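You operate a simulated robot arm through the tools that you are given. There is no shell and no other tool.

You are at the controls of a simulated two-armed robot. One attempt, no reset.

JOB
Fetch the gold peg plate and set it on the purple card. Put the yellow pin on the blue block on the top of the heel bench. Fetch the small grey rag and set it on the cradle shelf of the tall trolley. Take the black tape roll and put it in the tissue tray. Take the blue rag from the top of the heel bench and leave it on the shelf under the glue bench. Turn the timer knob to 20. Take the round black brush and leave it on the shelf under the glue bench. Open the drawer of the glue bench, take the teal rag from the inside of the glue bench drawer and leave it on the shelf under the glue bench, then shut the drawer. Put the purple bin on the long table. Switch the brake lever of the tall trolley off. Close the drawer under the warmer main switch. Pick up the blue small box with one hand, pass it to the other hand and put it on the middle level of the grey steel shelf. Open the green store drawer. Any order will do. Set down upright: blue small box. The brake lever of the tall trolley goes to its stop.

The check looks at the end state, three seconds after you hand in, the way a careful person would. Anything else that was tipped, shoved, dropped, spilled or broken makes it a failure.

ROBOT AND FRAMES
Two 7-joint arms with two-finger grippers on one trunk, on a base that drives. Base frame: it is fixed to the floor where the robot stands at the start and does not move with it; the origin is under the middle of the robot, x ahead of it, y to its left, z up. Lengths are in m, angles in degrees, forces in N, time in s.
The left shoulder is at the start at [0.078, 0.151, 0.888], the right one opposite. With the tool pointing down near the work surface each hand reaches from about 0.1 to 0.76 m from the robot's upright axis, wherever it stands, measured 20 degrees to its own side. Places, roughly: black tape roll (8x8x4 cm) [-1.7, 1.8, 0.8]; blue block [-1.75, 1.25, 0.75]; blue rag (10x7x3 cm) [-1.8, 2.2, 0.8]; blue small box (11x8x12 cm) [-1.3, -5.1, 1.3]; brake lever of the tall trolley [0.1, 3.8, 0.8]; cradle shelf of the tall trolley [-0.3, 4.2, 1]; drawer of the glue bench [-2.2, 4, 0.7]; drawer under the warmer main switch [0.9, 3.1, 0.6]; gold peg plate [0.75, 0.25, 0.75]; green store drawer [-1.7, -1.1, 0.7]; long table [1.7, -0.5, 0.9]; middle level of the grey steel shelf [-1, -5.2, 0.9]; purple bin (24x17x11 cm) [0, 4.1, 0.4]; purple card [-2, -2.75, 0.75]; round black brush (3x3x13 cm) [-1.9, 4.1, 0.9]; shelf under the glue bench [-2, 4.1, 0.3]; small grey rag (8x5x4 cm) [-2.1, 1.3, 0.8]; teal rag (10x7x3 cm) [-2.2, 3.9, 0.7]; timer knob [-1.6, 3.4, 1]; tissue tray (28x19 cm) [-1.78, -1.26, 0.9]; yellow pin (3x3x7 cm) [-1.7, 1.3, 0.8]. Payload 2.54 kg a hand.
Tool frame (each hand has its own): the origin (TCP) lies between the finger pads and is the grasp point; the fingertips stand 0.03 m ahead of it; z points along the fingers, y is the line along which they close. The gripper opens to 0.116 m. The gripper's body begins 0.095 m behind the TCP.
Orientation is told as [roll, pitch, yaw] about the base's x, y, z axes, in that order, counted from this pose: with the fingers straight down and closing along the base's y, the tool's x points along the base's -x, its y along +y and its z along -z.

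CONTROLS
- The arms move only by the tool servo_tool. It takes "left_increments", "right_increments" or both (then of equal length, played together; a hand with none holds still); each is a list of rows, each a list of 7 numbers: the shift along the tool's x, y, z in m, then the turn, a rotation vector about the tool's x, y, z in degrees, then the finger opening in m, from 0 to 0.116. In form: [[x, y, z, ax, ay, az, fingers], ...]. A call has 1 to 20 rows; each row shifts and turns the commanded pose from where the row before left it, along the tool's axes as they then stand. Rows are played at 5 a second. More than 0.05 m and 8.6 degrees between two rows, or a gripper value outside its range, and nothing of the call is played. A pose out of reach is approached as far as the arm can. The call stops where the force on the tool passes 40 N (or 10 N more than at its start, if that is more) or the arm is blocked; 0.2 s more then pass. Each finger travels about 0.072 m/s and halts on what it meets, pressing with about 30 N; the grip force reading is that of the motor and also rises with nothing between the fingers. The clock runs only during rows and for 0.2 s after the last one: add rows that do not move to give the fingers time. It gives the time, the measured TCP pose, the force on the tool (base axes), the opening and the grip force at its end, in the units of the frame above (readings bear some noise), with the torque about the TCP (base axes, N m) and any sound that the robot's microphone picked up.
- Cameras (640 x 400 px; columns grow to the right, rows downward): "scene" is now at [0.1574, 0.0193, 1.0617]; the picture's right is [0.24, -0.97, 0.00], its down [-0.01, -0.00, -1.00] and it looks along [0.97, 0.24, -0.01] (base axes); focal length 249 px, centre (320, 200). "left" rides on the left gripper at [0.069, 0.015, -0.122] in its tool frame; the picture's right is [-0.22, 0.98, 0.00], its down [-0.83, -0.18, -0.53] and it looks along [-0.52, -0.11, 0.85] (tool axes); focal length 251 px, centre (320, 200). "right" rides on the right gripper at [0.069, -0.015, -0.122] in its tool frame; the picture's right is [0.21, 0.98, 0.00], its down [-0.83, 0.18, -0.53] and it looks along [-0.52, 0.12, 0.85] (tool axes); focal length 251 px, centre (320, 200).
- camera(camera): a new picture of that camera. No time passes.
- move_column(by): slides the trunk up (or, below 0, down) by that many m; the arms and the scene camera ride with it, the base frame stays. It gives what a move gives, with no picture.
- steer(legs): drives the robot by 1 to 6 legs, each [ahead, left, turn to the left] in m, m and degrees, along the robot's own axes; the way and the turn of a leg run together, so that a leg with both is an arc; at most 1.5 m and 180 degrees a leg. The arms and the cameras ride along, it lands a little off, and it stops where it bumps. It gives what a move gives.
- head_to(pan, tilt): turns the head with the scene camera to pan (to the left, within 80 degrees either way) and tilt (down, from -29 to 69), counted from straight ahead of the robot. It gives what a move gives.
- pixel_to_xyz(camera, pixels): for up to 12 pixels [column, row] of the newest picture of that camera ("zoom" is the newest enlarged one), the place [x, y, z] in the base frame of the surface seen there, good to about 0.002 m. No time passes.
- enlarge(camera, box): a new picture of the part [left, top, right, bottom] of that camera's present view, enlarged. No time passes.
- job_done(): hands the job in; it is judged then, once.

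Unless the task says otherwise, let go and move clear before handing in.

The tools are called after ">>>" by a JSON object that holds its "method" and its "body". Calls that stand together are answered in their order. servo_tool: Moves the arms, as the interface text tells. Its arguments: {"type":"object","properties":{"left_increments":{"type":"array","items":{"type":"array","items":{"type":"number"}}},"right_increments":{"type":"array","items":{"type":"array","items":{"type":"number"}}}},"required":[]} The other tools are called the same way: move_column (by) slides the trunk up or down; steer (legs) drives the base; head_to (pan, tilt) turns the head that bears the scene camera; camera (camera) takes a picture; pixel_to_xyz (camera, pixels) gives the place of the surface under pixels of a picture; enlarge (camera, box) takes an enlarged picture of a part of a camera's view; job_done () hands the job in.

At the start:

```text
time: 0.0
left_ee_pos: [0.4413, 0.3458, 0.99]
left_orientation: [0.0, -0.1, 0.1]
left_contact_force: [0.0, 0.7, 0.7]
left_moment: [-0.02, 0.0, 0.01]
left_width: 0.1159
left_gripper_force: 0.1
right_ee_pos: [0.3293, -0.0509, 1.0037]
right_orientation: [0.0, 0.0, 0.0]
right_contact_force: [0.5, 0.0, -0.5]
right_moment: [0.02, 0.0, 0.03]
right_width: 0.116
right_gripper_force: 0.1
trunk travel left (down, up): [-0.125, 0.164]
robot x, y, heading: [0.0029, -0.0016, 0.1]
head pan, tilt: [13.6, 0.8]
```

scene: 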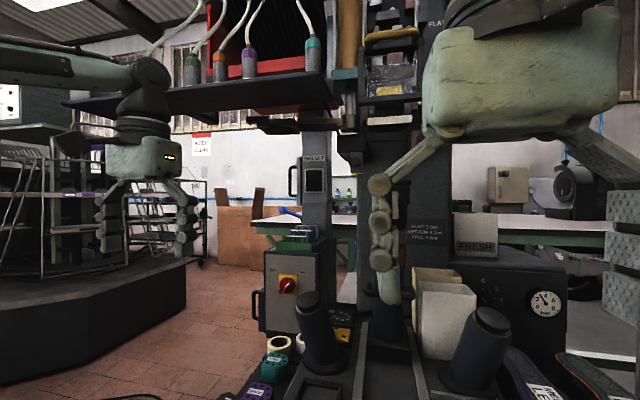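
right: 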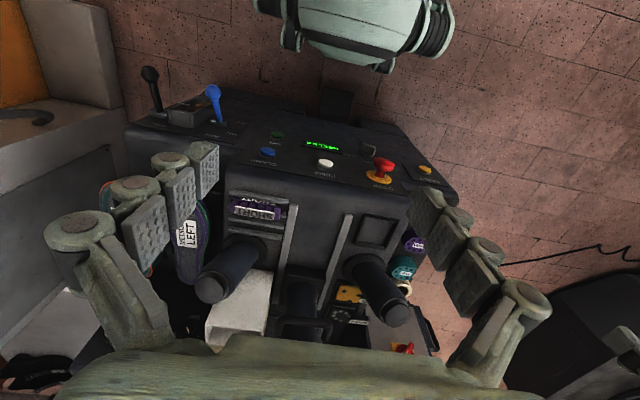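
left: 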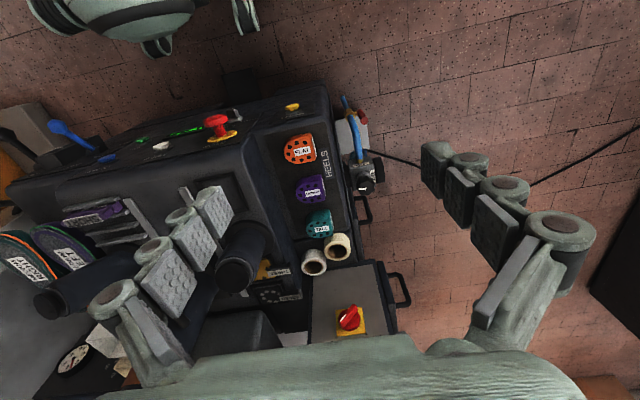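

The pictures show a shoe press right in front of me, and a gold plate-like thing near scene pixel (342,333). I'll tilt the head down to look for the gold peg plate.

>>> {"method": "head_to", "body": {"pan": 15, "tilt": 35}}

>>> {"method": "camera", "body": {"camera": "scene"}}

```text
time: 1.0
left_ee_pos: [0.442, 0.3452, 0.9898]
left_orientation: [0.1, -0.1, 0.1]
left_contact_force: [-0.1, 0.2, -1.0]
left_moment: [0.0, 0.02, -0.03]
left_width: 0.116
left_gripper_force: 0.1
right_ee_pos: [0.331, -0.0498, 1.0037]
right_orientation: [-0.2, 0.0, 0.0]
right_contact_force: [35.4, -7.8, -33.1]
right_moment: [1.5, 1.54, 1.19]
right_width: 0.1157
right_gripper_force: 0.1
trunk travel left (down, up): [-0.125, 0.164]
robot x, y, heading: [0.0021, 0.0004, 0.2]
head pan, tilt: [15.0, 35.0]
```

```text
taken
```

scene: 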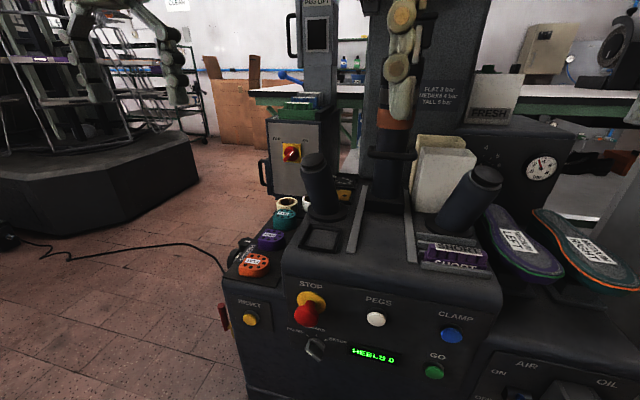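

The head move put ~48 N on the right hand, so the head probably touches that arm. I'll tilt back up a bit and move the right hand to the right.

>>> {"method": "servo_tool", "body": {"right_increments": [[0, -0.03, 0, 0, 0, 0, 0.116], [0, -0.04, 0, 0, 0, 0, 0.116], [0, -0.04, 0, 0, 0, 0, 0.116], [0, 0, 0, 0, 0, 0, 0.116]]}}

>>> {"method": "camera", "body": {"camera": "scene"}}

>>> {"method": "camera", "body": {"camera": "right"}}

```text
time: 2.0
left_ee_pos: [0.4418, 0.3463, 0.9896]
left_orientation: [0.0, -0.1, 0.0]
left_contact_force: [0.0, 0.6, -0.6]
left_moment: [0.04, 0.01, 0.0]
left_width: 0.116
left_gripper_force: 0.1
right_ee_pos: [0.331, -0.1627, 1.0048]
right_orientation: [-0.1, 0.0, 0.1]
right_contact_force: [0.0, 0.0, -0.4]
right_moment: [0.02, 0.0, 0.01]
right_width: 0.1159
right_gripper_force: 0.1
trunk travel left (down, up): [-0.125, 0.164]
robot x, y, heading: [-0.0001, 0.0018, 0.3]
head pan, tilt: [15.0, 35.0]
```

```text
taken
```

scene: 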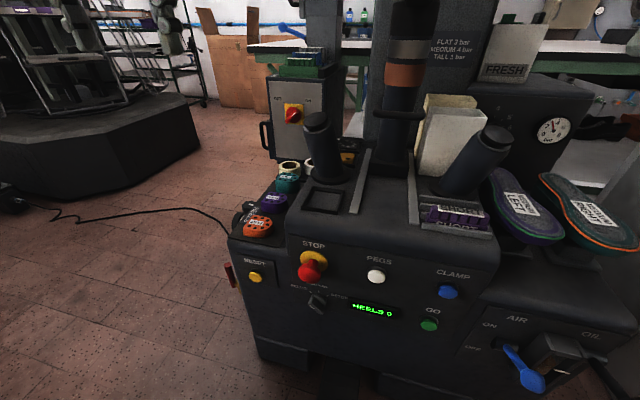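

```text
taken
```

right: 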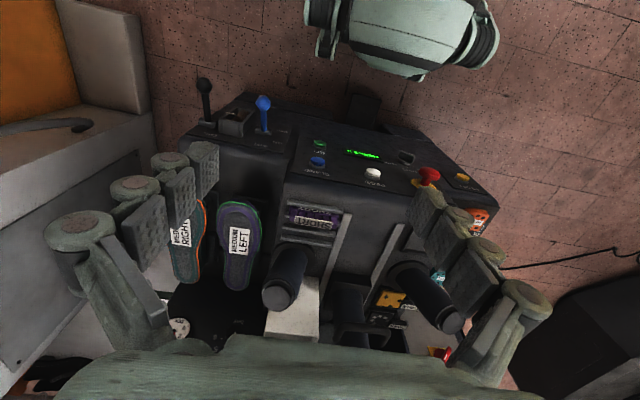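

The right hand is clear now. A yellow piece shows at scene (347,158); I'll enlarge it and look with the left camera.

>>> {"method": "enlarge", "body": {"camera": "scene", "box": [220, 100, 420, 260]}}

>>> {"method": "enlarge", "body": {"camera": "left", "box": [160, 80, 420, 380]}}

>>> {"method": "enlarge", "body": {"camera": "right", "box": [320, 220, 520, 380]}}

>>> {"method": "pixel_to_xyz", "body": {"camera": "scene", "pixels": [[347, 158], [322, 200], [258, 225], [272, 200], [287, 183], [288, 165], [308, 165], [293, 113], [340, 230], [250, 245], [230, 230]]}}

```text
2.50 times, centred on (320, 180) of scene
```

zoom: 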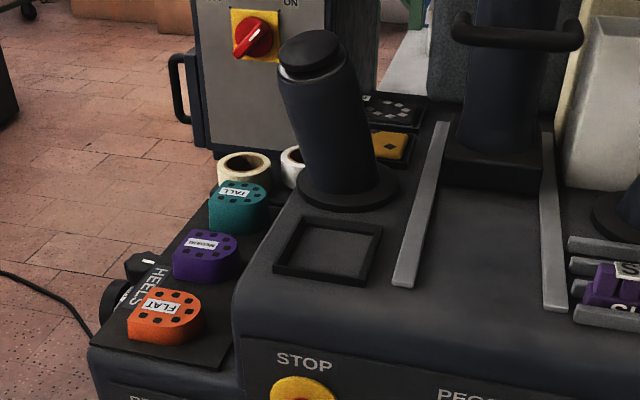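

```text
1.33 times, centred on (290, 230) of left
```

zoom: 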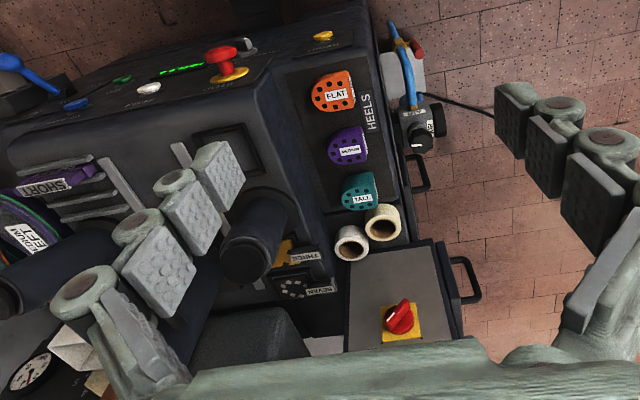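

```text
2.50 times, centred on (420, 300) of right
```

zoom: 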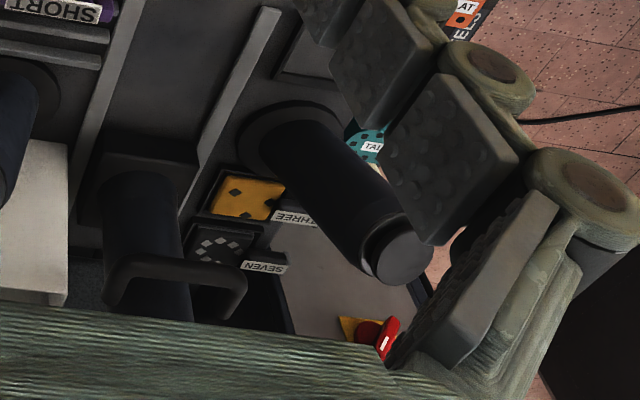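

```text
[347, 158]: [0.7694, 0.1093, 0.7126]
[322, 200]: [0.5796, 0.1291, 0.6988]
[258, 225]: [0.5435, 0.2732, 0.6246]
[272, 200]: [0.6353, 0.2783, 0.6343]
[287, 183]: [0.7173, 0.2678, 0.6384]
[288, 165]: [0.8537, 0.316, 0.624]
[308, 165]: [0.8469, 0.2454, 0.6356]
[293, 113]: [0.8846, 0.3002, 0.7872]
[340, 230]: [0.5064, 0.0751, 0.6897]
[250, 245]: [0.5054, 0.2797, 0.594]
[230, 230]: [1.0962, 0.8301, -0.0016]
```

The gold plate marked THREE sits in a nest behind the left dark post, near [0.77, 0.11, 0.71]. I'll measure the plate and the obstacles around it in the right camera view.

>>> {"method": "enlarge", "body": {"camera": "right", "box": [340, 260, 440, 340]}}

>>> {"method": "pixel_to_xyz", "body": {"camera": "zoom", "pixels": [[150, 130], [300, 160], [130, 220], [265, 245], [200, 190], [420, 120], [480, 330], [560, 390], [100, 150], [310, 210], [180, 90], [60, 300]]}}

```text
5.00 times, centred on (390, 300) of right
```

zoom: 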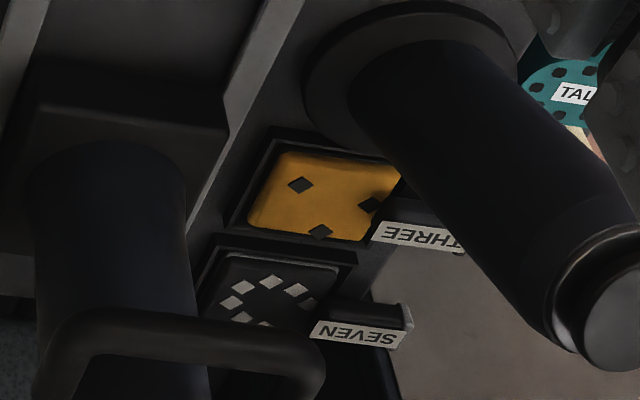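

```text
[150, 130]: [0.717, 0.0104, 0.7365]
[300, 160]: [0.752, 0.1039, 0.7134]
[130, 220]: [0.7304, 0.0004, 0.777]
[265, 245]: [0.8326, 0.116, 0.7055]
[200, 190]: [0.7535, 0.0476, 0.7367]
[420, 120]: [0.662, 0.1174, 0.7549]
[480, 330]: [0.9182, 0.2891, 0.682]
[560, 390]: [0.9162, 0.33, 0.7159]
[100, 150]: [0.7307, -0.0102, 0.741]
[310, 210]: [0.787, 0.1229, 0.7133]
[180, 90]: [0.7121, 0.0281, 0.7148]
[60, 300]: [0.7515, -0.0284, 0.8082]
```

I'll get the plate's corners, the nest's edges and the label tab.

>>> {"method": "pixel_to_xyz", "body": {"camera": "zoom", "pixels": [[256, 216], [284, 158], [392, 180], [358, 236], [240, 215], [275, 135], [380, 228], [450, 245], [400, 235], [320, 232], [330, 180], [460, 200]]}}

>>> {"method": "pixel_to_xyz", "body": {"camera": "right", "pixels": [[375, 253], [420, 255], [447, 320], [435, 325], [460, 325], [400, 275], [350, 330], [345, 290], [400, 345], [385, 310], [330, 320], [410, 330]]}}

```text
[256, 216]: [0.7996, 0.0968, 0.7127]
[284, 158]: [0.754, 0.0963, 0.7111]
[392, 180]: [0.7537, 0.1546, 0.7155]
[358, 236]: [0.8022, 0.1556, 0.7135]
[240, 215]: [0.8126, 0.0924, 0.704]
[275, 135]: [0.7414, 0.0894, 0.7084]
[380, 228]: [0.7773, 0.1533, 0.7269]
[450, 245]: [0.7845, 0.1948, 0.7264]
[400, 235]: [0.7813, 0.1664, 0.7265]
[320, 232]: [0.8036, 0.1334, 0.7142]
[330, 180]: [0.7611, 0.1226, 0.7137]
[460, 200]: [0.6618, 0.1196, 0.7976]
```

```text
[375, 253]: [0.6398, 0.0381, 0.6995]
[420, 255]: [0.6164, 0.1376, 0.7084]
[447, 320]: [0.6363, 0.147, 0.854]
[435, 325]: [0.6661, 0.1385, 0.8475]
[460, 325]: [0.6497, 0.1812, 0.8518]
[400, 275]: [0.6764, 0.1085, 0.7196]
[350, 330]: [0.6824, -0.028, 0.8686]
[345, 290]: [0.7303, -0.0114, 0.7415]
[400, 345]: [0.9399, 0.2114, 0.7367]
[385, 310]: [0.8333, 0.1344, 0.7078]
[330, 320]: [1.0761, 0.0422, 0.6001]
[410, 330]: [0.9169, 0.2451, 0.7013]
```

The plate spans x 0.75–0.80, y 0.096–0.156, with a labelled handle tab at y 0.155–0.20, z 0.727. I'll check what hangs above and where the machine's front is.

>>> {"method": "pixel_to_xyz", "body": {"camera": "scene", "pixels": [[280, 360], [300, 390], [400, 385], [240, 290], [320, 20], [315, 60], [340, 350], [480, 350], [520, 380]]}}

>>> {"method": "head_to", "body": {"pan": 15, "tilt": -15}}

>>> {"method": "camera", "body": {"camera": "scene"}}

```text
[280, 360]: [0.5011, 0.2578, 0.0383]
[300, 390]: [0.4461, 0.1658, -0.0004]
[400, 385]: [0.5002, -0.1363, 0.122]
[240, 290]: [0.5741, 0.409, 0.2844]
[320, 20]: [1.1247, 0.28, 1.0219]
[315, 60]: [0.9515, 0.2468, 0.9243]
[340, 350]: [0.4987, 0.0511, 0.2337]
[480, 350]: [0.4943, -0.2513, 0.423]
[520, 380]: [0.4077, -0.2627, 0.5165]
```

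```text
time: 3.2
left_ee_pos: [0.4412, 0.3458, 0.989]
left_orientation: [0.1, -0.1, 0.1]
left_contact_force: [0.1, 0.3, 0.0]
left_moment: [-0.02, -0.01, -0.04]
left_width: 0.1161
left_gripper_force: 0.1
right_ee_pos: [0.3308, -0.1615, 1.0033]
right_orientation: [0.0, -0.1, -0.1]
right_contact_force: [-0.5, -0.8, -0.6]
right_moment: [0.0, 0.0, 0.05]
right_width: 0.116
right_gripper_force: 0.0
trunk travel left (down, up): [-0.125, 0.164]
robot x, y, heading: [-0.0031, 0.0025, -0.0]
head pan, tilt: [15.0, -15.0]
```

```text
taken
```

scene: 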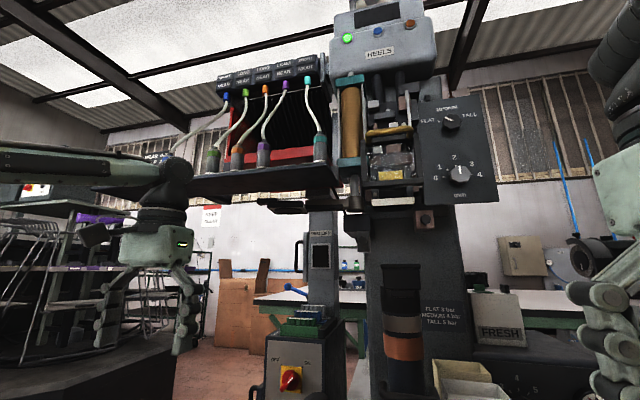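

>>> {"method": "pixel_to_xyz", "body": {"camera": "scene", "pixels": [[300, 190], [250, 195], [320, 225], [320, 205], [280, 208], [200, 190], [350, 205], [330, 190], [390, 175], [320, 150], [120, 185], [380, 220]]}}

>>> {"method": "enlarge", "body": {"camera": "scene", "box": [200, 130, 440, 330]}}

```text
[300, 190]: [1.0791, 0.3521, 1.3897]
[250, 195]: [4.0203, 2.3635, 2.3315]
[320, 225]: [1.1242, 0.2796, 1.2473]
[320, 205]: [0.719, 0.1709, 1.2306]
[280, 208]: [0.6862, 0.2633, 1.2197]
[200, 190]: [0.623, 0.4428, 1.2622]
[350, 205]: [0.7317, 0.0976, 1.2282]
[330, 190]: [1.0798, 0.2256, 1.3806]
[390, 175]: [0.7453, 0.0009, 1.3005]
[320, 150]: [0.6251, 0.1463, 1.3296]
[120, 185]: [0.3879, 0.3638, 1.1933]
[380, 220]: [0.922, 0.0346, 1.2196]
```

```text
2.00 times, centred on (320, 230) of scene
```

zoom: 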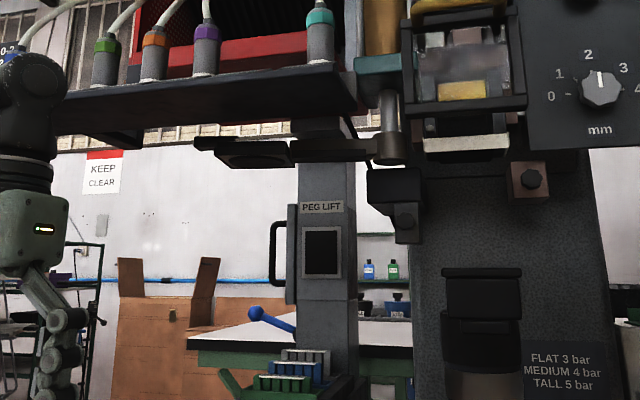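

The overhang underside is at z≈1.22 above the plate, so the hand must go in low. I'll lower the left hand, turn it so the fingers close along x, and move forward a little.

>>> {"method": "servo_tool", "body": {"left_increments": [[0, 0, 0.04, 0, 0, -8.5, 0.116], [0, 0, 0.04, 0, 0, -8.5, 0.116], [0, 0, 0.04, 0, 0, -8.5, 0.116], [0, 0, 0.03, 0, 0, -8.5, 0.116], [0, 0, 0, 0, 0, -8.5, 0.116], [0, 0, 0, 0, 0, -8.5, 0.116], [0, 0, 0, 0, 0, -8.5, 0.116], [0, 0, 0, 0, 0, -8.5, 0.116], [0, 0, 0, 0, 0, -8.5, 0.116], [0, 0, 0, 0, 0, -8.5, 0.116], [0, 0, 0, 0, 0, -5, 0.116]]}}

>>> {"method": "steer", "body": {"legs": [[0.09, 0.04, 0]]}}

>>> {"method": "camera", "body": {"camera": "left"}}

```text
time: 5.6
left_ee_pos: [0.4423, 0.347, 0.8401]
left_orientation: [0.0, -0.1, 90.2]
left_contact_force: [-0.1, -0.1, 0.5]
left_moment: [-0.01, 0.0, -0.03]
left_width: 0.116
left_gripper_force: 0.0
right_ee_pos: [0.3319, -0.1621, 1.0021]
right_orientation: [0.0, 0.1, 0.1]
right_contact_force: [0.8, -0.3, -0.3]
right_moment: [0.02, 0.02, 0.0]
right_width: 0.116
right_gripper_force: 0.0
trunk travel left (down, up): [-0.125, 0.164]
robot x, y, heading: [-0.0005, 0.0003, -0.1]
head pan, tilt: [15.0, -15.0]
```

```text
time: 6.9
left_ee_pos: [0.5238, 0.3831, 0.8395]
left_orientation: [0.1, 0.0, 89.9]
left_contact_force: [-0.7, -0.8, -0.5]
left_moment: [0.02, 0.02, -0.02]
left_width: 0.1159
left_gripper_force: 0.1
right_ee_pos: [0.4112, -0.1242, 1.004]
right_orientation: [0.0, 0.0, -0.2]
right_contact_force: [0.0, -0.3, 0.9]
right_moment: [-0.04, 0.01, -0.01]
right_width: 0.1158
right_gripper_force: 0.0
trunk travel left (down, up): [-0.125, 0.164]
robot x, y, heading: [0.0792, 0.0376, -0.4]
head pan, tilt: [15.0, -15.0]
stopped in leg 1: the robot was blocked; the commanded pose is now the measured one
```

```text
taken
```

left: 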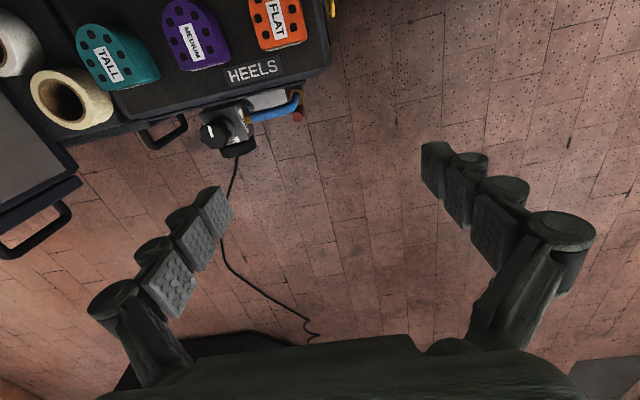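

The base stopped lightly against the machine's foot at x 0.079, which is far enough forward. I'll move the left hand over near the plate at z 0.86 and look.

>>> {"method": "servo_tool", "body": {"left_increments": [[0, -0.045, -0.01, 0, 0, 0, 0.08], [0, -0.045, -0.01, 0, 0, 0, 0.06], [0.02, -0.045, 0, 0, 0, 0, 0.06], [0.03, -0.045, 0, 0, 0, 0, 0.06], [0.03, -0.04, 0, 0, 0, 0, 0.06], [0.03, 0, 0, 0, 0, 0, 0.06]]}}

>>> {"method": "camera", "body": {"camera": "left"}}

>>> {"method": "head_to", "body": {"pan": 10, "tilt": 20}}

>>> {"method": "camera", "body": {"camera": "scene"}}

```text
refused: row 4 steps farther than a row can; nothing moved
```

```text
taken
```

left: 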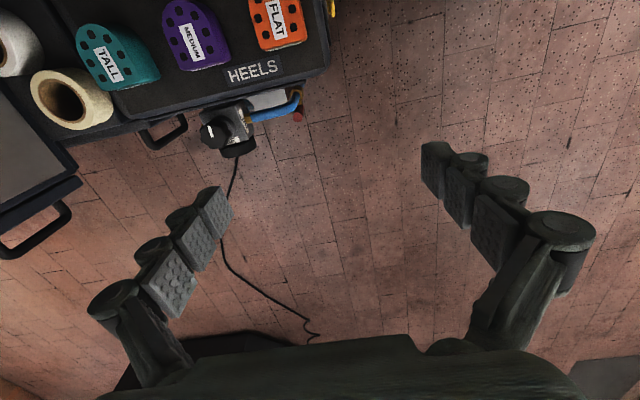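

```text
time: 7.9
left_ee_pos: [0.5248, 0.3835, 0.8382]
left_orientation: [0.1, 0.0, 89.9]
left_contact_force: [1.0, -0.1, -0.3]
left_moment: [-0.02, 0.01, 0.02]
left_width: 0.1161
left_gripper_force: 0.0
right_ee_pos: [0.4112, -0.1241, 1.0045]
right_orientation: [0.0, 0.0, -0.2]
right_contact_force: [-0.5, -0.4, 0.0]
right_moment: [-0.01, 0.04, 0.0]
right_width: 0.1161
right_gripper_force: 0.0
trunk travel left (down, up): [-0.125, 0.164]
robot x, y, heading: [0.0794, 0.0383, -0.3]
head pan, tilt: [10.0, 20.0]
```

```text
taken
```

scene: 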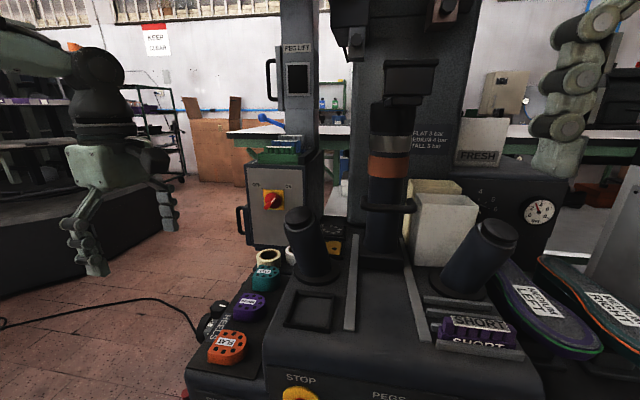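

The row exceeded the 0.05 limit, so I'll use smaller steps.

>>> {"method": "servo_tool", "body": {"left_increments": [[0, -0.045, -0.01, 0, 0, 0, 0.08], [0, -0.045, -0.01, 0, 0, 0, 0.06], [0.02, -0.04, 0, 0, 0, 0, 0.06], [0.03, -0.035, 0, 0, 0, 0, 0.06], [0.03, -0.035, 0, 0, 0, 0, 0.06], [0.03, -0.03, 0, 0, 0, 0, 0.06]]}}

>>> {"method": "camera", "body": {"camera": "left"}}

>>> {"method": "camera", "body": {"camera": "scene"}}

```text
time: 9.3
left_ee_pos: [0.7361, 0.2822, 0.8558]
left_orientation: [-0.2, -0.1, 90.1]
left_contact_force: [-0.1, -1.0, 0.3]
left_moment: [0.06, -0.09, 0.0]
left_width: 0.0605
left_gripper_force: 0.0
left hand out of reach, approached as far as the arm can: row 6
right_ee_pos: [0.409, -0.1263, 1.0044]
right_orientation: [0.1, -0.1, -0.2]
right_contact_force: [-0.5, -1.4, 0.5]
right_moment: [0.01, -0.15, -0.03]
right_width: 0.1159
right_gripper_force: 0.0
trunk travel left (down, up): [-0.125, 0.164]
robot x, y, heading: [0.0809, 0.0391, -0.1]
head pan, tilt: [10.0, 20.0]
```

```text
taken
```

left: 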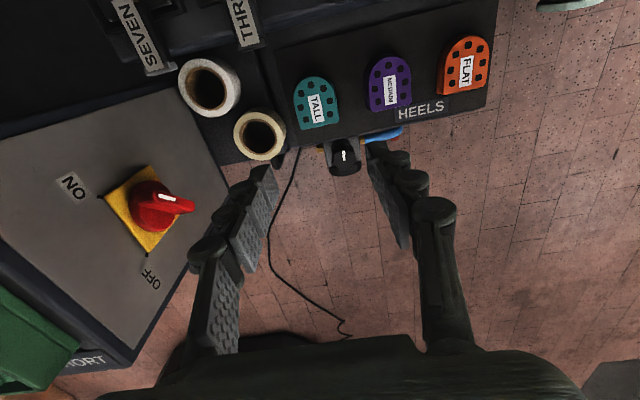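

```text
taken
```

scene: 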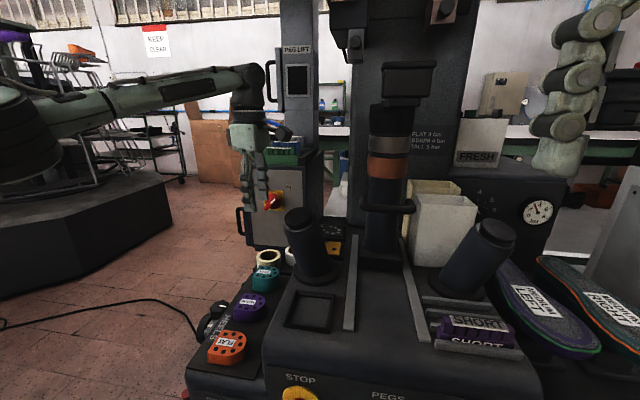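

The arm runs out of reach here, so working from the machine's left side (robot facing -y) looks better. I'll retract the hand and survey the floor on the left.

>>> {"method": "servo_tool", "body": {"left_increments": [[0, 0.045, 0, 0, 0, 0, 0.06], [0, 0.045, 0, 0, 0, 0, 0.06], [-0.02, 0.045, 0, 0, 0, 0, 0.06], [-0.02, 0.045, 0, 0, 0, 0, 0.06], [0, 0.045, 0, 0, 0, 0, 0.06], [0, 0.045, 0, 0, 0, 0, 0.06]]}}

>>> {"method": "head_to", "body": {"pan": 60, "tilt": 40}}

>>> {"method": "camera", "body": {"camera": "scene"}}

>>> {"method": "pixel_to_xyz", "body": {"camera": "scene", "pixels": [[320, 200], [200, 300], [450, 350], [550, 200], [500, 100], [100, 200], [320, 100], [320, 60]]}}

```text
time: 10.7
left_ee_pos: [0.4657, 0.3207, 0.8513]
left_orientation: [0.0, 0.1, 89.9]
left_contact_force: [-0.6, 0.7, 0.7]
left_moment: [-0.02, 0.04, 0.04]
left_width: 0.06
left_gripper_force: 0.0
right_ee_pos: [0.4099, -0.1242, 1.0038]
right_orientation: [0.0, 0.1, -0.1]
right_contact_force: [0.6, -0.5, -0.8]
right_moment: [0.02, 0.0, 0.02]
right_width: 0.116
right_gripper_force: 0.0
trunk travel left (down, up): [-0.125, 0.164]
robot x, y, heading: [0.0795, 0.035, -0.3]
head pan, tilt: [10.0, 20.0]
```

```text
time: 11.9
left_ee_pos: [0.4668, 0.3215, 0.8531]
left_orientation: [0.0, 0.0, 89.9]
left_contact_force: [0.2, 0.0, -0.2]
left_moment: [-0.02, 0.01, 0.02]
left_width: 0.0602
left_gripper_force: 0.0
right_ee_pos: [0.4117, -0.124, 1.0035]
right_orientation: [0.0, 0.0, -0.2]
right_contact_force: [-0.3, -0.2, -0.1]
right_moment: [-0.02, -0.01, 0.01]
right_width: 0.1161
right_gripper_force: 0.0
trunk travel left (down, up): [-0.125, 0.164]
robot x, y, heading: [0.0837, 0.0352, -0.4]
head pan, tilt: [60.0, 40.0]
```

```text
taken
```

scene: 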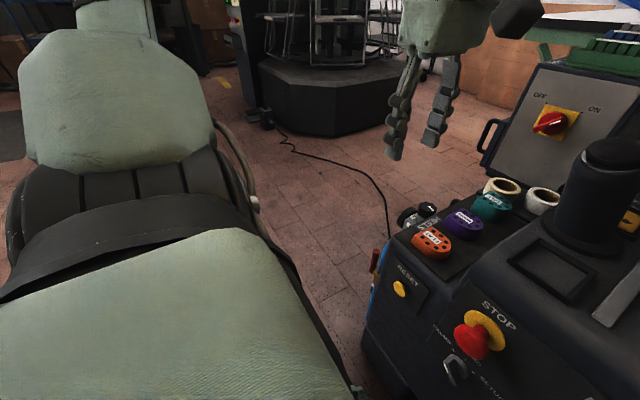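

```text
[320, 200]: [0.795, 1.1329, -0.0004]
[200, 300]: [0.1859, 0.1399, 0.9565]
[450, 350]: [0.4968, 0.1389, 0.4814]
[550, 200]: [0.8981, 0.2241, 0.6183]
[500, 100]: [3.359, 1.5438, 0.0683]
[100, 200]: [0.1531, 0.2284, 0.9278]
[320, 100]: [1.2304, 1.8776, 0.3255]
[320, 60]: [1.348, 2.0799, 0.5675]
```

>>> {"method": "pixel_to_xyz", "body": {"camera": "scene", "pixels": [[262, 115], [330, 137], [390, 125], [285, 140], [360, 170], [386, 215], [388, 240], [270, 118], [480, 150], [490, 130], [405, 220], [380, 262]]}}

>>> {"method": "pixel_to_xyz", "body": {"camera": "left", "pixels": [[320, 200]]}}

```text
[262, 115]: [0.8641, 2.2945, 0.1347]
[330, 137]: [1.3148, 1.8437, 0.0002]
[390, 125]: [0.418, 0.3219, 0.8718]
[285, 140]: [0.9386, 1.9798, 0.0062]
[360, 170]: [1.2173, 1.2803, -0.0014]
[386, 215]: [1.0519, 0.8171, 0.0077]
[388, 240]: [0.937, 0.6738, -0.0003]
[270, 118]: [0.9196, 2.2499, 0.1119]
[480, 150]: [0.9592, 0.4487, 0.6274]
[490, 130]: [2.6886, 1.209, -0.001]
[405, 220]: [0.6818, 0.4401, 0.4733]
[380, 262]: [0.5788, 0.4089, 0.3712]
```

```text
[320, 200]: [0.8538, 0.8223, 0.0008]
```

The floor is clear to the left; the cable lies from (0.94,0.67) outward. I'll turn the hand back to neutral, back off, and drive round to about (0.6, 0.88) facing -y.

>>> {"method": "servo_tool", "body": {"left_increments": [[0, 0, 0, 0, 0, 8.5, 0.06], [0, 0, 0, 0, 0, 8.5, 0.06], [0, 0, 0, 0, 0, 8.5, 0.06], [0, 0, 0, 0, 0, 8.5, 0.06], [0, 0, 0, 0, 0, 8.5, 0.06], [0, 0, 0, 0, 0, 8.5, 0.06], [0, 0, 0, 0, 0, 8.5, 0.06], [0, 0, 0, 0, 0, 8.5, 0.06], [0, 0, 0, 0, 0, 8.5, 0.06], [0, 0, 0, 0, 0, 8.5, 0.06], [0, 0, 0, 0, 0, 5, 0.06]]}}

>>> {"method": "steer", "body": {"legs": [[-0.12, 0, 0], [0, 0.86, 0], [0.64, 0, 0], [0, 0, -90]]}}

>>> {"method": "head_to", "body": {"pan": 10, "tilt": 25}}

>>> {"method": "camera", "body": {"camera": "scene"}}

>>> {"method": "camera", "body": {"camera": "left"}}

```text
time: 14.3
left_ee_pos: [0.4653, 0.321, 0.8523]
left_orientation: [0.0, 0.1, -0.3]
left_contact_force: [-0.1, 0.3, 0.1]
left_moment: [0.0, -0.01, -0.02]
left_width: 0.0599
left_gripper_force: 0.1
right_ee_pos: [0.4111, -0.1247, 1.003]
right_orientation: [0.1, 0.1, -0.2]
right_contact_force: [0.4, -0.4, 0.6]
right_moment: [0.0, -0.04, 0.0]
right_width: 0.1161
right_gripper_force: 0.1
trunk travel left (down, up): [-0.125, 0.164]
robot x, y, heading: [0.0826, 0.038, -0.3]
head pan, tilt: [60.0, 40.0]
```

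```text
time: 31.0
left_ee_pos: [0.8746, 0.5148, 0.8529]
left_orientation: [0.0, 0.0, -91.5]
left_contact_force: [0.4, -0.2, 0.0]
left_moment: [-0.02, 0.01, -0.01]
left_width: 0.06
left_gripper_force: 0.1
right_ee_pos: [0.4283, 0.5778, 1.0038]
right_orientation: [0.0, 0.0, -91.5]
right_contact_force: [0.1, 0.5, 0.1]
right_moment: [0.0, -0.01, 0.03]
right_width: 0.116
right_gripper_force: 0.0
trunk travel left (down, up): [-0.125, 0.164]
robot x, y, heading: [0.5984, 0.9009, -91.5]
head pan, tilt: [60.0, 40.0]
```

```text
time: 32.1
left_ee_pos: [0.8744, 0.5157, 0.8535]
left_orientation: [0.0, 0.0, -91.4]
left_contact_force: [0.6, 0.0, 0.0]
left_moment: [-0.02, 0.01, -0.02]
left_width: 0.0601
left_gripper_force: 0.1
right_ee_pos: [0.4277, 0.5791, 1.0038]
right_orientation: [-0.1, 0.0, -91.3]
right_contact_force: [0.2, 0.2, 0.1]
right_moment: [0.01, -0.01, 0.02]
right_width: 0.1159
right_gripper_force: 0.0
trunk travel left (down, up): [-0.125, 0.164]
robot x, y, heading: [0.5954, 0.9028, -91.5]
head pan, tilt: [10.0, 25.0]
```

```text
taken
```

scene: 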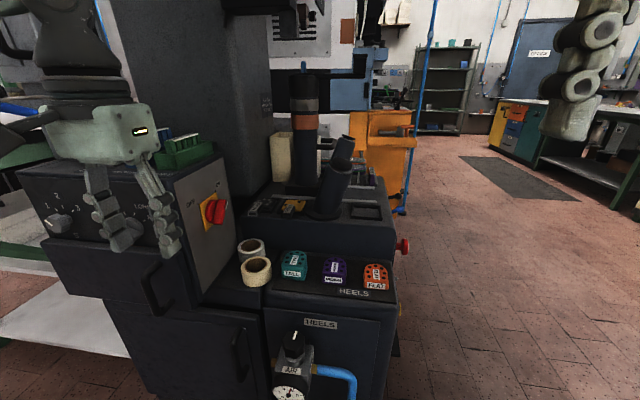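

```text
taken
```

left: 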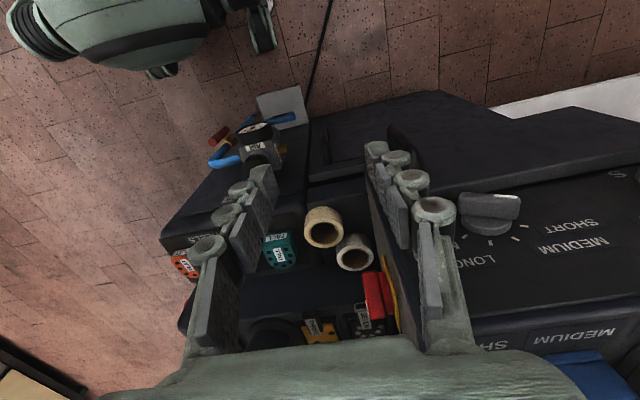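

From here the plate is accessible. I'll enlarge around scene (290,205) to see the plate's handle.

>>> {"method": "enlarge", "body": {"camera": "scene", "box": [240, 175, 340, 235]}}

>>> {"method": "pixel_to_xyz", "body": {"camera": "scene", "pixels": [[216, 212], [190, 175], [250, 200], [145, 180], [200, 150], [330, 200], [240, 190]]}}

```text
6.40 times, centred on (290, 205) of scene
```

zoom: 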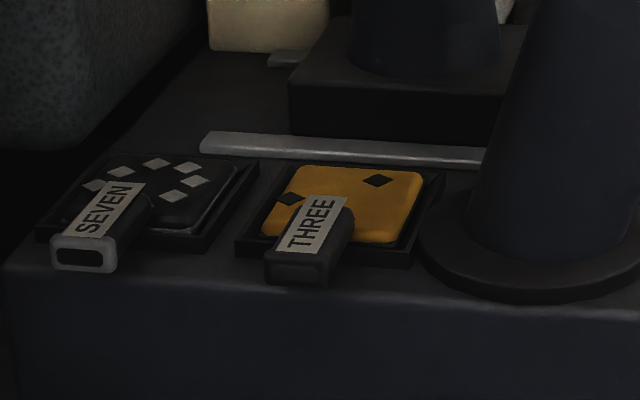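

```text
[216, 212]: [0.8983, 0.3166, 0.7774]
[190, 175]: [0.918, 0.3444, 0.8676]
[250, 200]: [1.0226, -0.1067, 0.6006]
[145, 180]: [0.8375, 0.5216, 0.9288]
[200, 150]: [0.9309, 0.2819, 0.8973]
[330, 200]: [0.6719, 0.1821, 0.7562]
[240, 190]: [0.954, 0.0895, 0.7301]
```

>>> {"method": "pixel_to_xyz", "body": {"camera": "zoom", "pixels": [[300, 235], [330, 205], [292, 248], [345, 235], [305, 270], [285, 270], [320, 272], [265, 250], [340, 255], [395, 235], [360, 200], [440, 275]]}}

```text
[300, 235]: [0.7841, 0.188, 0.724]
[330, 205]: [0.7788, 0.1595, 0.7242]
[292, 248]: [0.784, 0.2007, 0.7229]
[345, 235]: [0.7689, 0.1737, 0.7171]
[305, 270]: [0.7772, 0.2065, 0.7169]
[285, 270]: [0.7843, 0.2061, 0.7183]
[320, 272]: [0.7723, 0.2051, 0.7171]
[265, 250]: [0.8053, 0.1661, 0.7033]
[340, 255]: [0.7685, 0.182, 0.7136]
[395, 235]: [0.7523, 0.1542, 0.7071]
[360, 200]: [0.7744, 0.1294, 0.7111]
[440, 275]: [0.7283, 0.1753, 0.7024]
```

The handle spans x 0.767–0.79, y 0.158–0.206, top z 0.724. I'll check the surrounding surfaces, then bring the left hand over it.

>>> {"method": "pixel_to_xyz", "body": {"camera": "zoom", "pixels": [[200, 265], [350, 285], [240, 250], [240, 270], [380, 285], [30, 300], [60, 240], [115, 230]]}}

>>> {"method": "pixel_to_xyz", "body": {"camera": "scene", "pixels": [[228, 215], [236, 250], [225, 180], [213, 150], [340, 150], [325, 185], [345, 145]]}}

>>> {"method": "servo_tool", "body": {"left_increments": [[0, -0.045, 0, 0, 0, -1.4, 0.07], [-0.02, -0.045, 0, 0, 0, 0, 0.07], [-0.04, -0.006, 0, 0, 0, 0, 0.07], [-0.045, 0, 0, 0, 0, 0, 0.07], [-0.045, 0, 0, 0, 0, 0, 0.07], [-0.045, 0, 0, 0, 0, 0, 0.07]]}}

>>> {"method": "camera", "body": {"camera": "left"}}

```text
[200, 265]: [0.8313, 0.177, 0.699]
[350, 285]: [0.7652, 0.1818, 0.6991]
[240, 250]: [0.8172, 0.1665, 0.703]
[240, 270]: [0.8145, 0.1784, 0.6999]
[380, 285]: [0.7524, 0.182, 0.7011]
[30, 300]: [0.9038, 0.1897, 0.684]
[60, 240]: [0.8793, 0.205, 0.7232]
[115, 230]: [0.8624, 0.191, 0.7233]
```

```text
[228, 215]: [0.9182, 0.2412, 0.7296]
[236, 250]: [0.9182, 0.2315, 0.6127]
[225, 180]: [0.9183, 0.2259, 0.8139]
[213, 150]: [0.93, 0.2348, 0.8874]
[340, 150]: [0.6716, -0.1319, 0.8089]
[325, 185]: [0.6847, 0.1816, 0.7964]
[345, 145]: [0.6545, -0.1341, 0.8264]
```

```text
time: 33.5
left_ee_pos: [0.7766, 0.3216, 0.8512]
left_orientation: [0.0, 0.1, -90.0]
left_contact_force: [0.9, -0.1, 0.5]
left_moment: [0.0, -0.01, -0.02]
left_width: 0.07
left_gripper_force: 0.0
right_ee_pos: [0.4295, 0.5784, 1.0043]
right_orientation: [0.0, 0.1, -91.4]
right_contact_force: [-0.3, 0.6, -0.3]
right_moment: [0.01, -0.02, -0.03]
right_width: 0.1161
right_gripper_force: 0.0
trunk travel left (down, up): [-0.125, 0.164]
robot x, y, heading: [0.6004, 0.9046, -91.4]
head pan, tilt: [10.0, 25.0]
```

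```text
taken
```

left: 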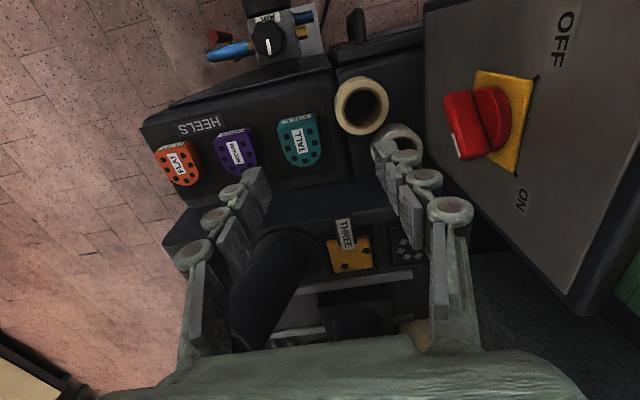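

The THREE handle is ahead between the open fingers. I'll move above it and look before the descent.

>>> {"method": "servo_tool", "body": {"left_increments": [[-0.045, 0.001, 0, 0, 0, 0, 0.05], [-0.045, 0.001, 0, 0, 0, 0, 0.05], [-0.045, 0, 0, 0, 0, 0, 0.05], [-0.002, 0, 0.03, 0, 0, 0, 0.05], [0, 0, 0.02, 0, 0, 0, 0.05]]}}

>>> {"method": "camera", "body": {"camera": "left"}}

>>> {"method": "enlarge", "body": {"camera": "scene", "box": [200, 135, 360, 235]}}

```text
time: 34.8
left_ee_pos: [0.812, 0.2477, 0.7881]
left_orientation: [-0.1, 0.0, -90.0]
left_contact_force: [-0.6, -0.6, -0.7]
left_moment: [-0.02, 0.01, 0.0]
left_width: 0.05
left_gripper_force: 0.1
left hand out of reach, approached as far as the arm can: row 2, 3
right_ee_pos: [0.4288, 0.5768, 1.0047]
right_orientation: [0.0, 0.0, -91.4]
right_contact_force: [0.1, -0.3, 0.3]
right_moment: [0.03, -0.02, 0.04]
right_width: 0.1158
right_gripper_force: 0.0
trunk travel left (down, up): [-0.125, 0.164]
robot x, y, heading: [0.6008, 0.9037, -91.7]
head pan, tilt: [10.0, 25.0]
```

```text
taken
```

left: 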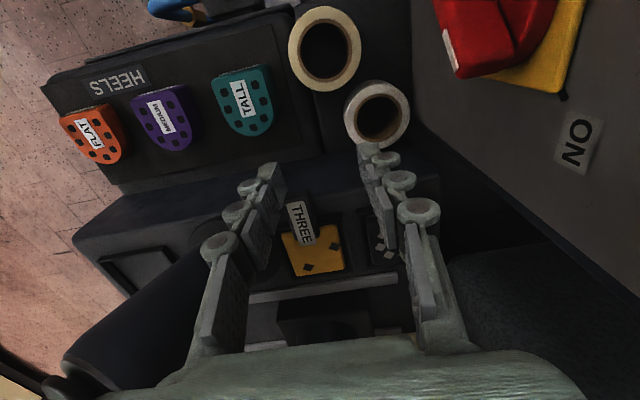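

```text
4.00 times, centred on (280, 185) of scene
```

zoom: 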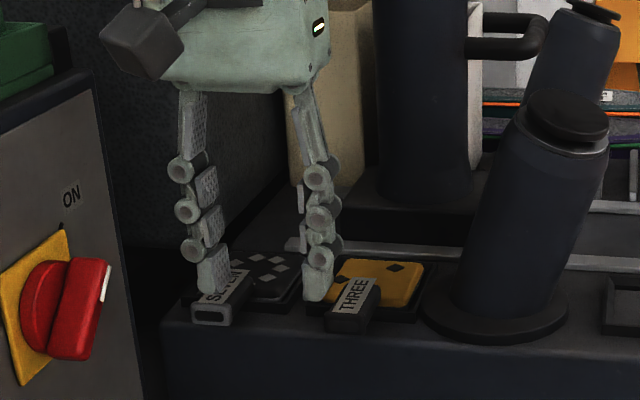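

The arm ran out of reach again (hand at y 0.248), so I'll lift it, shift it back, and drive the base about 7 cm closer.

>>> {"method": "servo_tool", "body": {"left_increments": [[0.03, -0.03, -0.02, 0, 0, 0, 0.05], [0.03, -0.02, -0.03, 0, 0, 0, 0.05], [0.03, 0, -0.02, 0, 0, 0, 0.05]]}}

>>> {"method": "steer", "body": {"legs": [[0.08, 0.02, 1.5]]}}

```text
time: 35.5
left_ee_pos: [0.7641, 0.3349, 0.8641]
left_orientation: [0.0, 0.0, -89.9]
left_contact_force: [-0.5, -0.3, 0.7]
left_moment: [-0.03, 0.01, -0.03]
left_width: 0.05
left_gripper_force: 0.1
right_ee_pos: [0.4288, 0.5781, 1.0042]
right_orientation: [0.0, 0.0, -91.4]
right_contact_force: [-0.6, -0.4, 0.6]
right_moment: [0.02, 0.0, -0.03]
right_width: 0.116
right_gripper_force: 0.1
trunk travel left (down, up): [-0.125, 0.164]
robot x, y, heading: [0.5991, 0.9067, -91.4]
head pan, tilt: [10.0, 25.0]
```

```text
time: 36.6
left_ee_pos: [0.7983, 0.2601, 0.8625]
left_orientation: [0.0, 0.1, -88.4]
left_contact_force: [-0.1, -1.6, -0.6]
left_moment: [-0.02, -0.02, 0.03]
left_width: 0.0498
left_gripper_force: 0.1
right_ee_pos: [0.4583, 0.4943, 1.0056]
right_orientation: [0.0, 0.2, -90.1]
right_contact_force: [0.6, 0.1, -0.4]
right_moment: [0.01, 0.01, 0.01]
right_width: 0.1158
right_gripper_force: 0.1
trunk travel left (down, up): [-0.125, 0.164]
robot x, y, heading: [0.6222, 0.8252, -89.9]
head pan, tilt: [10.0, 25.0]
```

>>> {"method": "servo_tool", "body": {"left_increments": [[0, 0, 0.02, 0, 0, 1.6, 0.05], [-0.03, -0.01, 0.02, 0, 0, 0, 0.05], [-0.03, -0.009, 0.01, 0, 0, 0, 0.05], [-0.017, 0, 0.01, 0, 0, 0, 0.05], [0, 0, 0, 0, 0, 0, 0.05]]}}

>>> {"method": "camera", "body": {"camera": "left"}}

>>> {"method": "enlarge", "body": {"camera": "scene", "box": [200, 135, 360, 235]}}

```text
time: 37.8
left_ee_pos: [0.7958, 0.2041, 0.7992]
left_orientation: [-0.2, 0.0, -90.1]
left_contact_force: [0.2, -0.9, 0.6]
left_moment: [0.01, -0.01, -0.03]
left_width: 0.05
left_gripper_force: 0.2
left hand out of reach, approached as far as the arm can: row 3, 4
right_ee_pos: [0.4571, 0.4959, 1.0037]
right_orientation: [0.0, 0.0, -90.1]
right_contact_force: [-0.3, -1.0, 0.2]
right_moment: [0.02, -0.03, -0.03]
right_width: 0.116
right_gripper_force: 0.0
trunk travel left (down, up): [-0.125, 0.164]
robot x, y, heading: [0.6206, 0.8258, -89.6]
head pan, tilt: [10.0, 25.0]
```

```text
taken
```

left: 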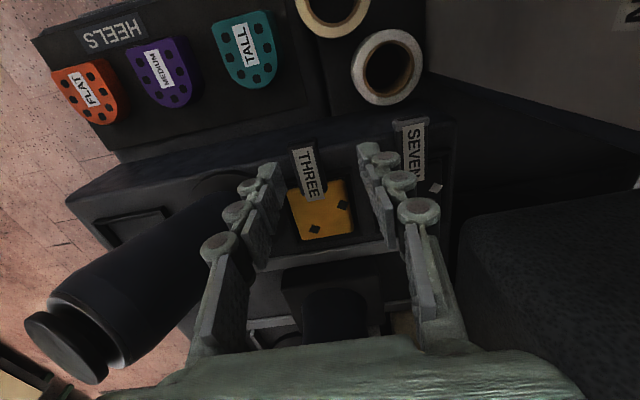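

```text
4.00 times, centred on (280, 185) of scene
```

zoom: 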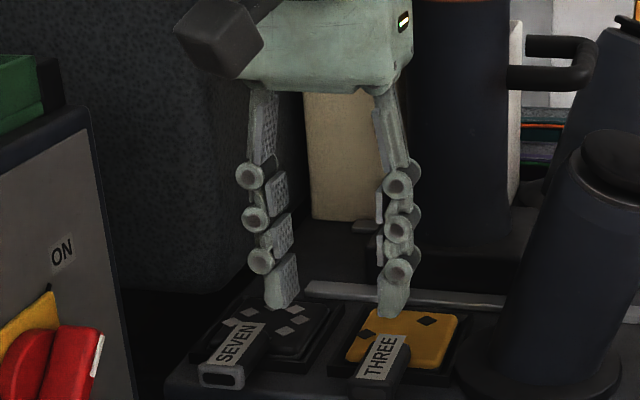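

Nearly there but still a bit beyond reach; I'll edge the base 4 cm forward, raising the hand slightly first.

>>> {"method": "servo_tool", "body": {"left_increments": [[0.02, 0, -0.02, 0, 0, 0, 0.05]]}}

>>> {"method": "steer", "body": {"legs": [[0.045, -0.01, 0]]}}

```text
time: 38.2
left_ee_pos: [0.7977, 0.2235, 0.819]
left_orientation: [0.1, 0.1, -90.1]
left_contact_force: [0.1, -0.2, 0.1]
left_moment: [0.0, 0.04, 0.0]
left_width: 0.05
left_gripper_force: 0.0
right_ee_pos: [0.4578, 0.4959, 1.0045]
right_orientation: [0.0, 0.0, -90.0]
right_contact_force: [-0.2, -0.2, 0.6]
right_moment: [0.02, 0.0, -0.02]
right_width: 0.1163
right_gripper_force: 0.1
trunk travel left (down, up): [-0.125, 0.164]
robot x, y, heading: [0.6212, 0.8248, -90.1]
head pan, tilt: [10.0, 25.0]
```

```text
time: 39.2
left_ee_pos: [0.793, 0.2004, 0.8167]
left_orientation: [0.1, 0.4, -89.9]
left_contact_force: [-0.7, 0.4, -0.1]
left_moment: [0.0, -0.03, -0.01]
left_width: 0.05
left_gripper_force: 0.2
right_ee_pos: [0.4519, 0.469, 1.0021]
right_orientation: [0.0, 0.3, -89.8]
right_contact_force: [0.4, 0.1, -0.4]
right_moment: [-0.01, -0.03, 0.03]
right_width: 0.1161
right_gripper_force: 0.0
trunk travel left (down, up): [-0.125, 0.164]
robot x, y, heading: [0.6125, 0.7991, -89.7]
head pan, tilt: [10.0, 25.0]
stopped in leg 1: the robot was blocked; the commanded pose is now the measured one
```

>>> {"method": "servo_tool", "body": {"left_increments": [[-0.017, -0.014, 0.01, 0, 0, 0, 0.05], [0, 0, 0.01, 0, 0, 0, 0.05], [0, 0, 0, 0, 0, 0, 0.05]]}}

>>> {"method": "camera", "body": {"camera": "left"}}

>>> {"method": "enlarge", "body": {"camera": "scene", "box": [200, 135, 360, 235]}}

```text
time: 40.0
left_ee_pos: [0.7863, 0.1884, 0.7964]
left_orientation: [0.1, 0.2, -89.7]
left_contact_force: [-0.3, 0.4, -0.1]
left_moment: [-0.04, 0.01, -0.02]
left_width: 0.0503
left_gripper_force: 0.1
left hand out of reach, approached as far as the arm can: row 1
right_ee_pos: [0.4512, 0.468, 1.0023]
right_orientation: [0.0, 0.2, -89.8]
right_contact_force: [0.2, -0.7, -0.3]
right_moment: [0.01, 0.01, 0.01]
right_width: 0.1159
right_gripper_force: 0.1
trunk travel left (down, up): [-0.125, 0.164]
robot x, y, heading: [0.613, 0.802, -89.5]
head pan, tilt: [10.0, 25.0]
```

```text
taken
```

left: 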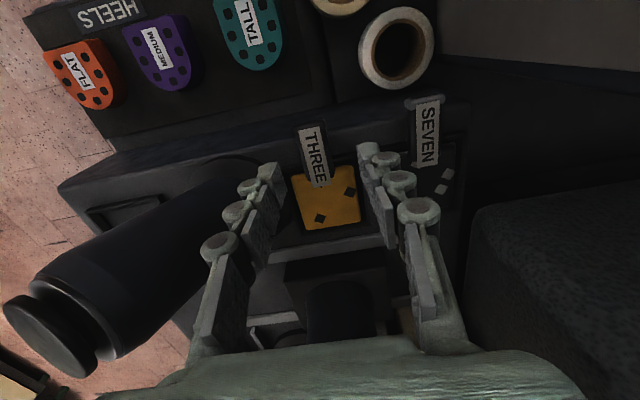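

```text
4.00 times, centred on (280, 185) of scene
```

zoom: 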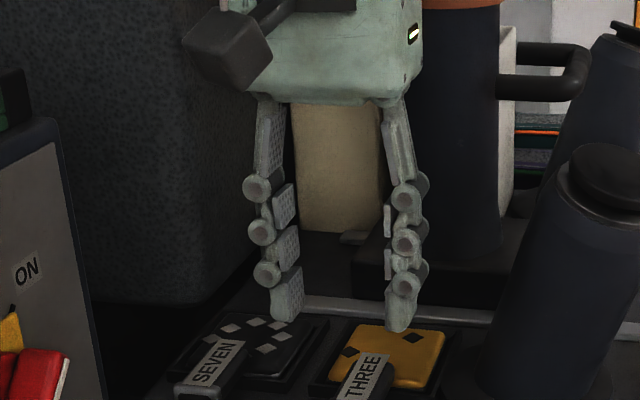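

The open fingers (x 0.761–0.811) already straddle the handle. I'll descend while shifting a little towards -x.

>>> {"method": "servo_tool", "body": {"left_increments": [[0, -0.002, 0.015, 0, 0, 0, 0.05], [0, -0.003, 0.015, 0, 0, 0, 0.05], [0, -0.002, 0.01, 0, 0, 0, 0.05], [0, 0, 0, 0, 0, 0, 0.05]]}}

>>> {"method": "enlarge", "body": {"camera": "left", "box": [220, 80, 460, 280]}}

>>> {"method": "enlarge", "body": {"camera": "scene", "box": [200, 135, 360, 235]}}

```text
time: 41.0
left_ee_pos: [0.7795, 0.19, 0.7565]
left_orientation: [-0.1, 0.2, -89.8]
left_contact_force: [-0.3, -0.5, -1.4]
left_moment: [0.01, 0.0, 0.0]
left_width: 0.0503
left_gripper_force: 0.1
left hand out of reach, approached as far as the arm can: row 3
right_ee_pos: [0.4519, 0.4685, 1.0028]
right_orientation: [0.1, 0.2, -89.8]
right_contact_force: [0.3, -1.1, 0.4]
right_moment: [0.02, -0.02, 0.02]
right_width: 0.1158
right_gripper_force: 0.0
trunk travel left (down, up): [-0.125, 0.164]
robot x, y, heading: [0.6141, 0.8042, -89.8]
head pan, tilt: [10.0, 25.0]
```

```text
2.00 times, centred on (340, 180) of left
```

zoom: 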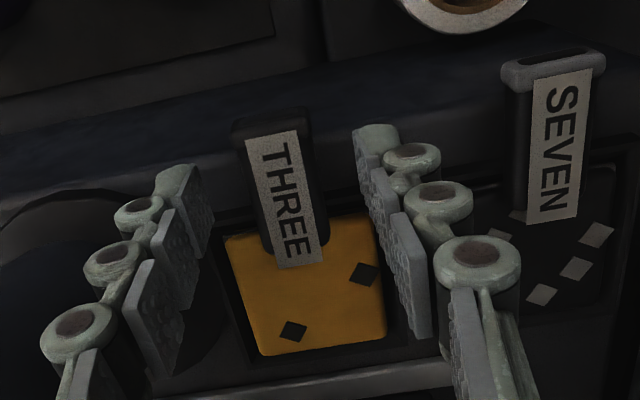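

```text
4.00 times, centred on (280, 185) of scene
```

zoom: 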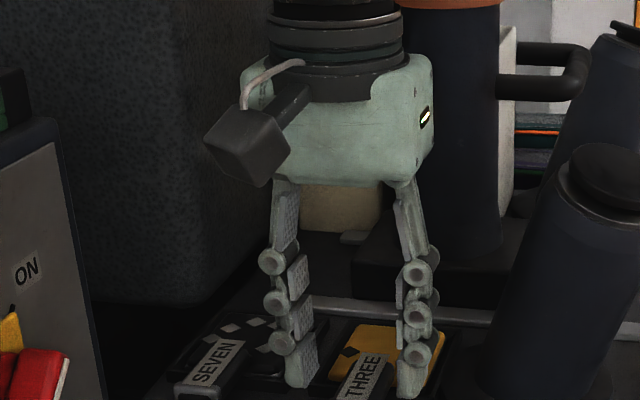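

The fingers straddle the THREE handle. I'll descend to z≈0.735 and close.

>>> {"method": "servo_tool", "body": {"left_increments": [[-0.002, 0, 0.01, 0, 0, 0, 0.05], [-0.002, 0, 0.01, 0, 0, 0, 0.05], [0, 0, 0.001, 0, 0, 0, 0.05], [0, 0, 0, 0, 0, 0, 0.015], [0, 0, 0, 0, 0, 0, 0.01], [0, 0, 0, 0, 0, 0, 0.01]]}}

>>> {"method": "enlarge", "body": {"camera": "left", "box": [220, 80, 460, 280]}}

>>> {"method": "enlarge", "body": {"camera": "scene", "box": [200, 135, 360, 235]}}

```text
time: 42.4
left_ee_pos: [0.781, 0.1896, 0.7354]
left_orientation: [0.0, 0.1, -89.9]
left_contact_force: [-4.6, -2.9, -0.1]
left_moment: [-0.16, 0.2, -0.28]
left_width: 0.0253
left_gripper_force: 30.2
left hand out of reach, approached as far as the arm can: row 2
right_ee_pos: [0.452, 0.469, 1.0018]
right_orientation: [-0.1, 0.3, -89.8]
right_contact_force: [0.6, -0.1, 0.2]
right_moment: [-0.01, 0.0, -0.01]
right_width: 0.1159
right_gripper_force: 0.1
trunk travel left (down, up): [-0.125, 0.164]
robot x, y, heading: [0.6129, 0.8023, -89.8]
head pan, tilt: [10.0, 25.0]
```

```text
2.00 times, centred on (340, 180) of left
```

zoom: 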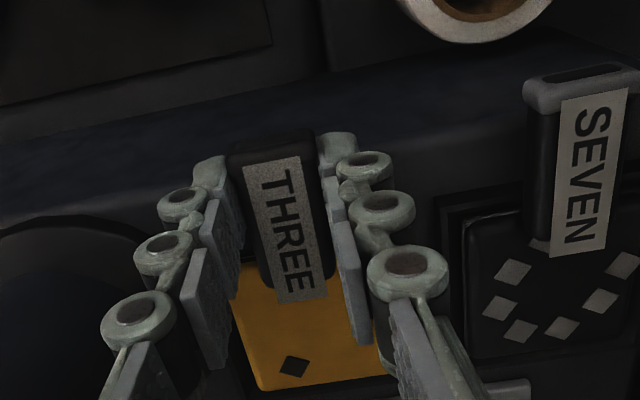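

```text
4.00 times, centred on (280, 185) of scene
```

zoom: 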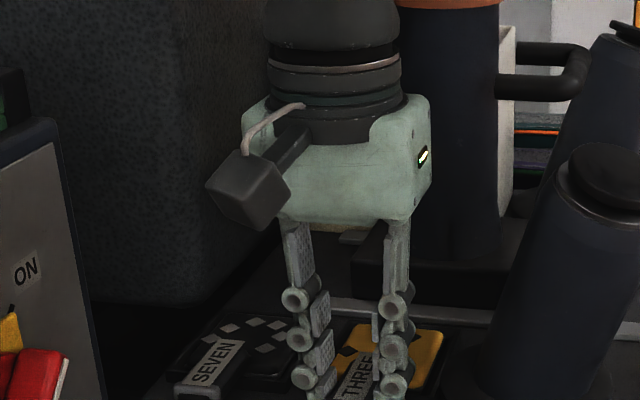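

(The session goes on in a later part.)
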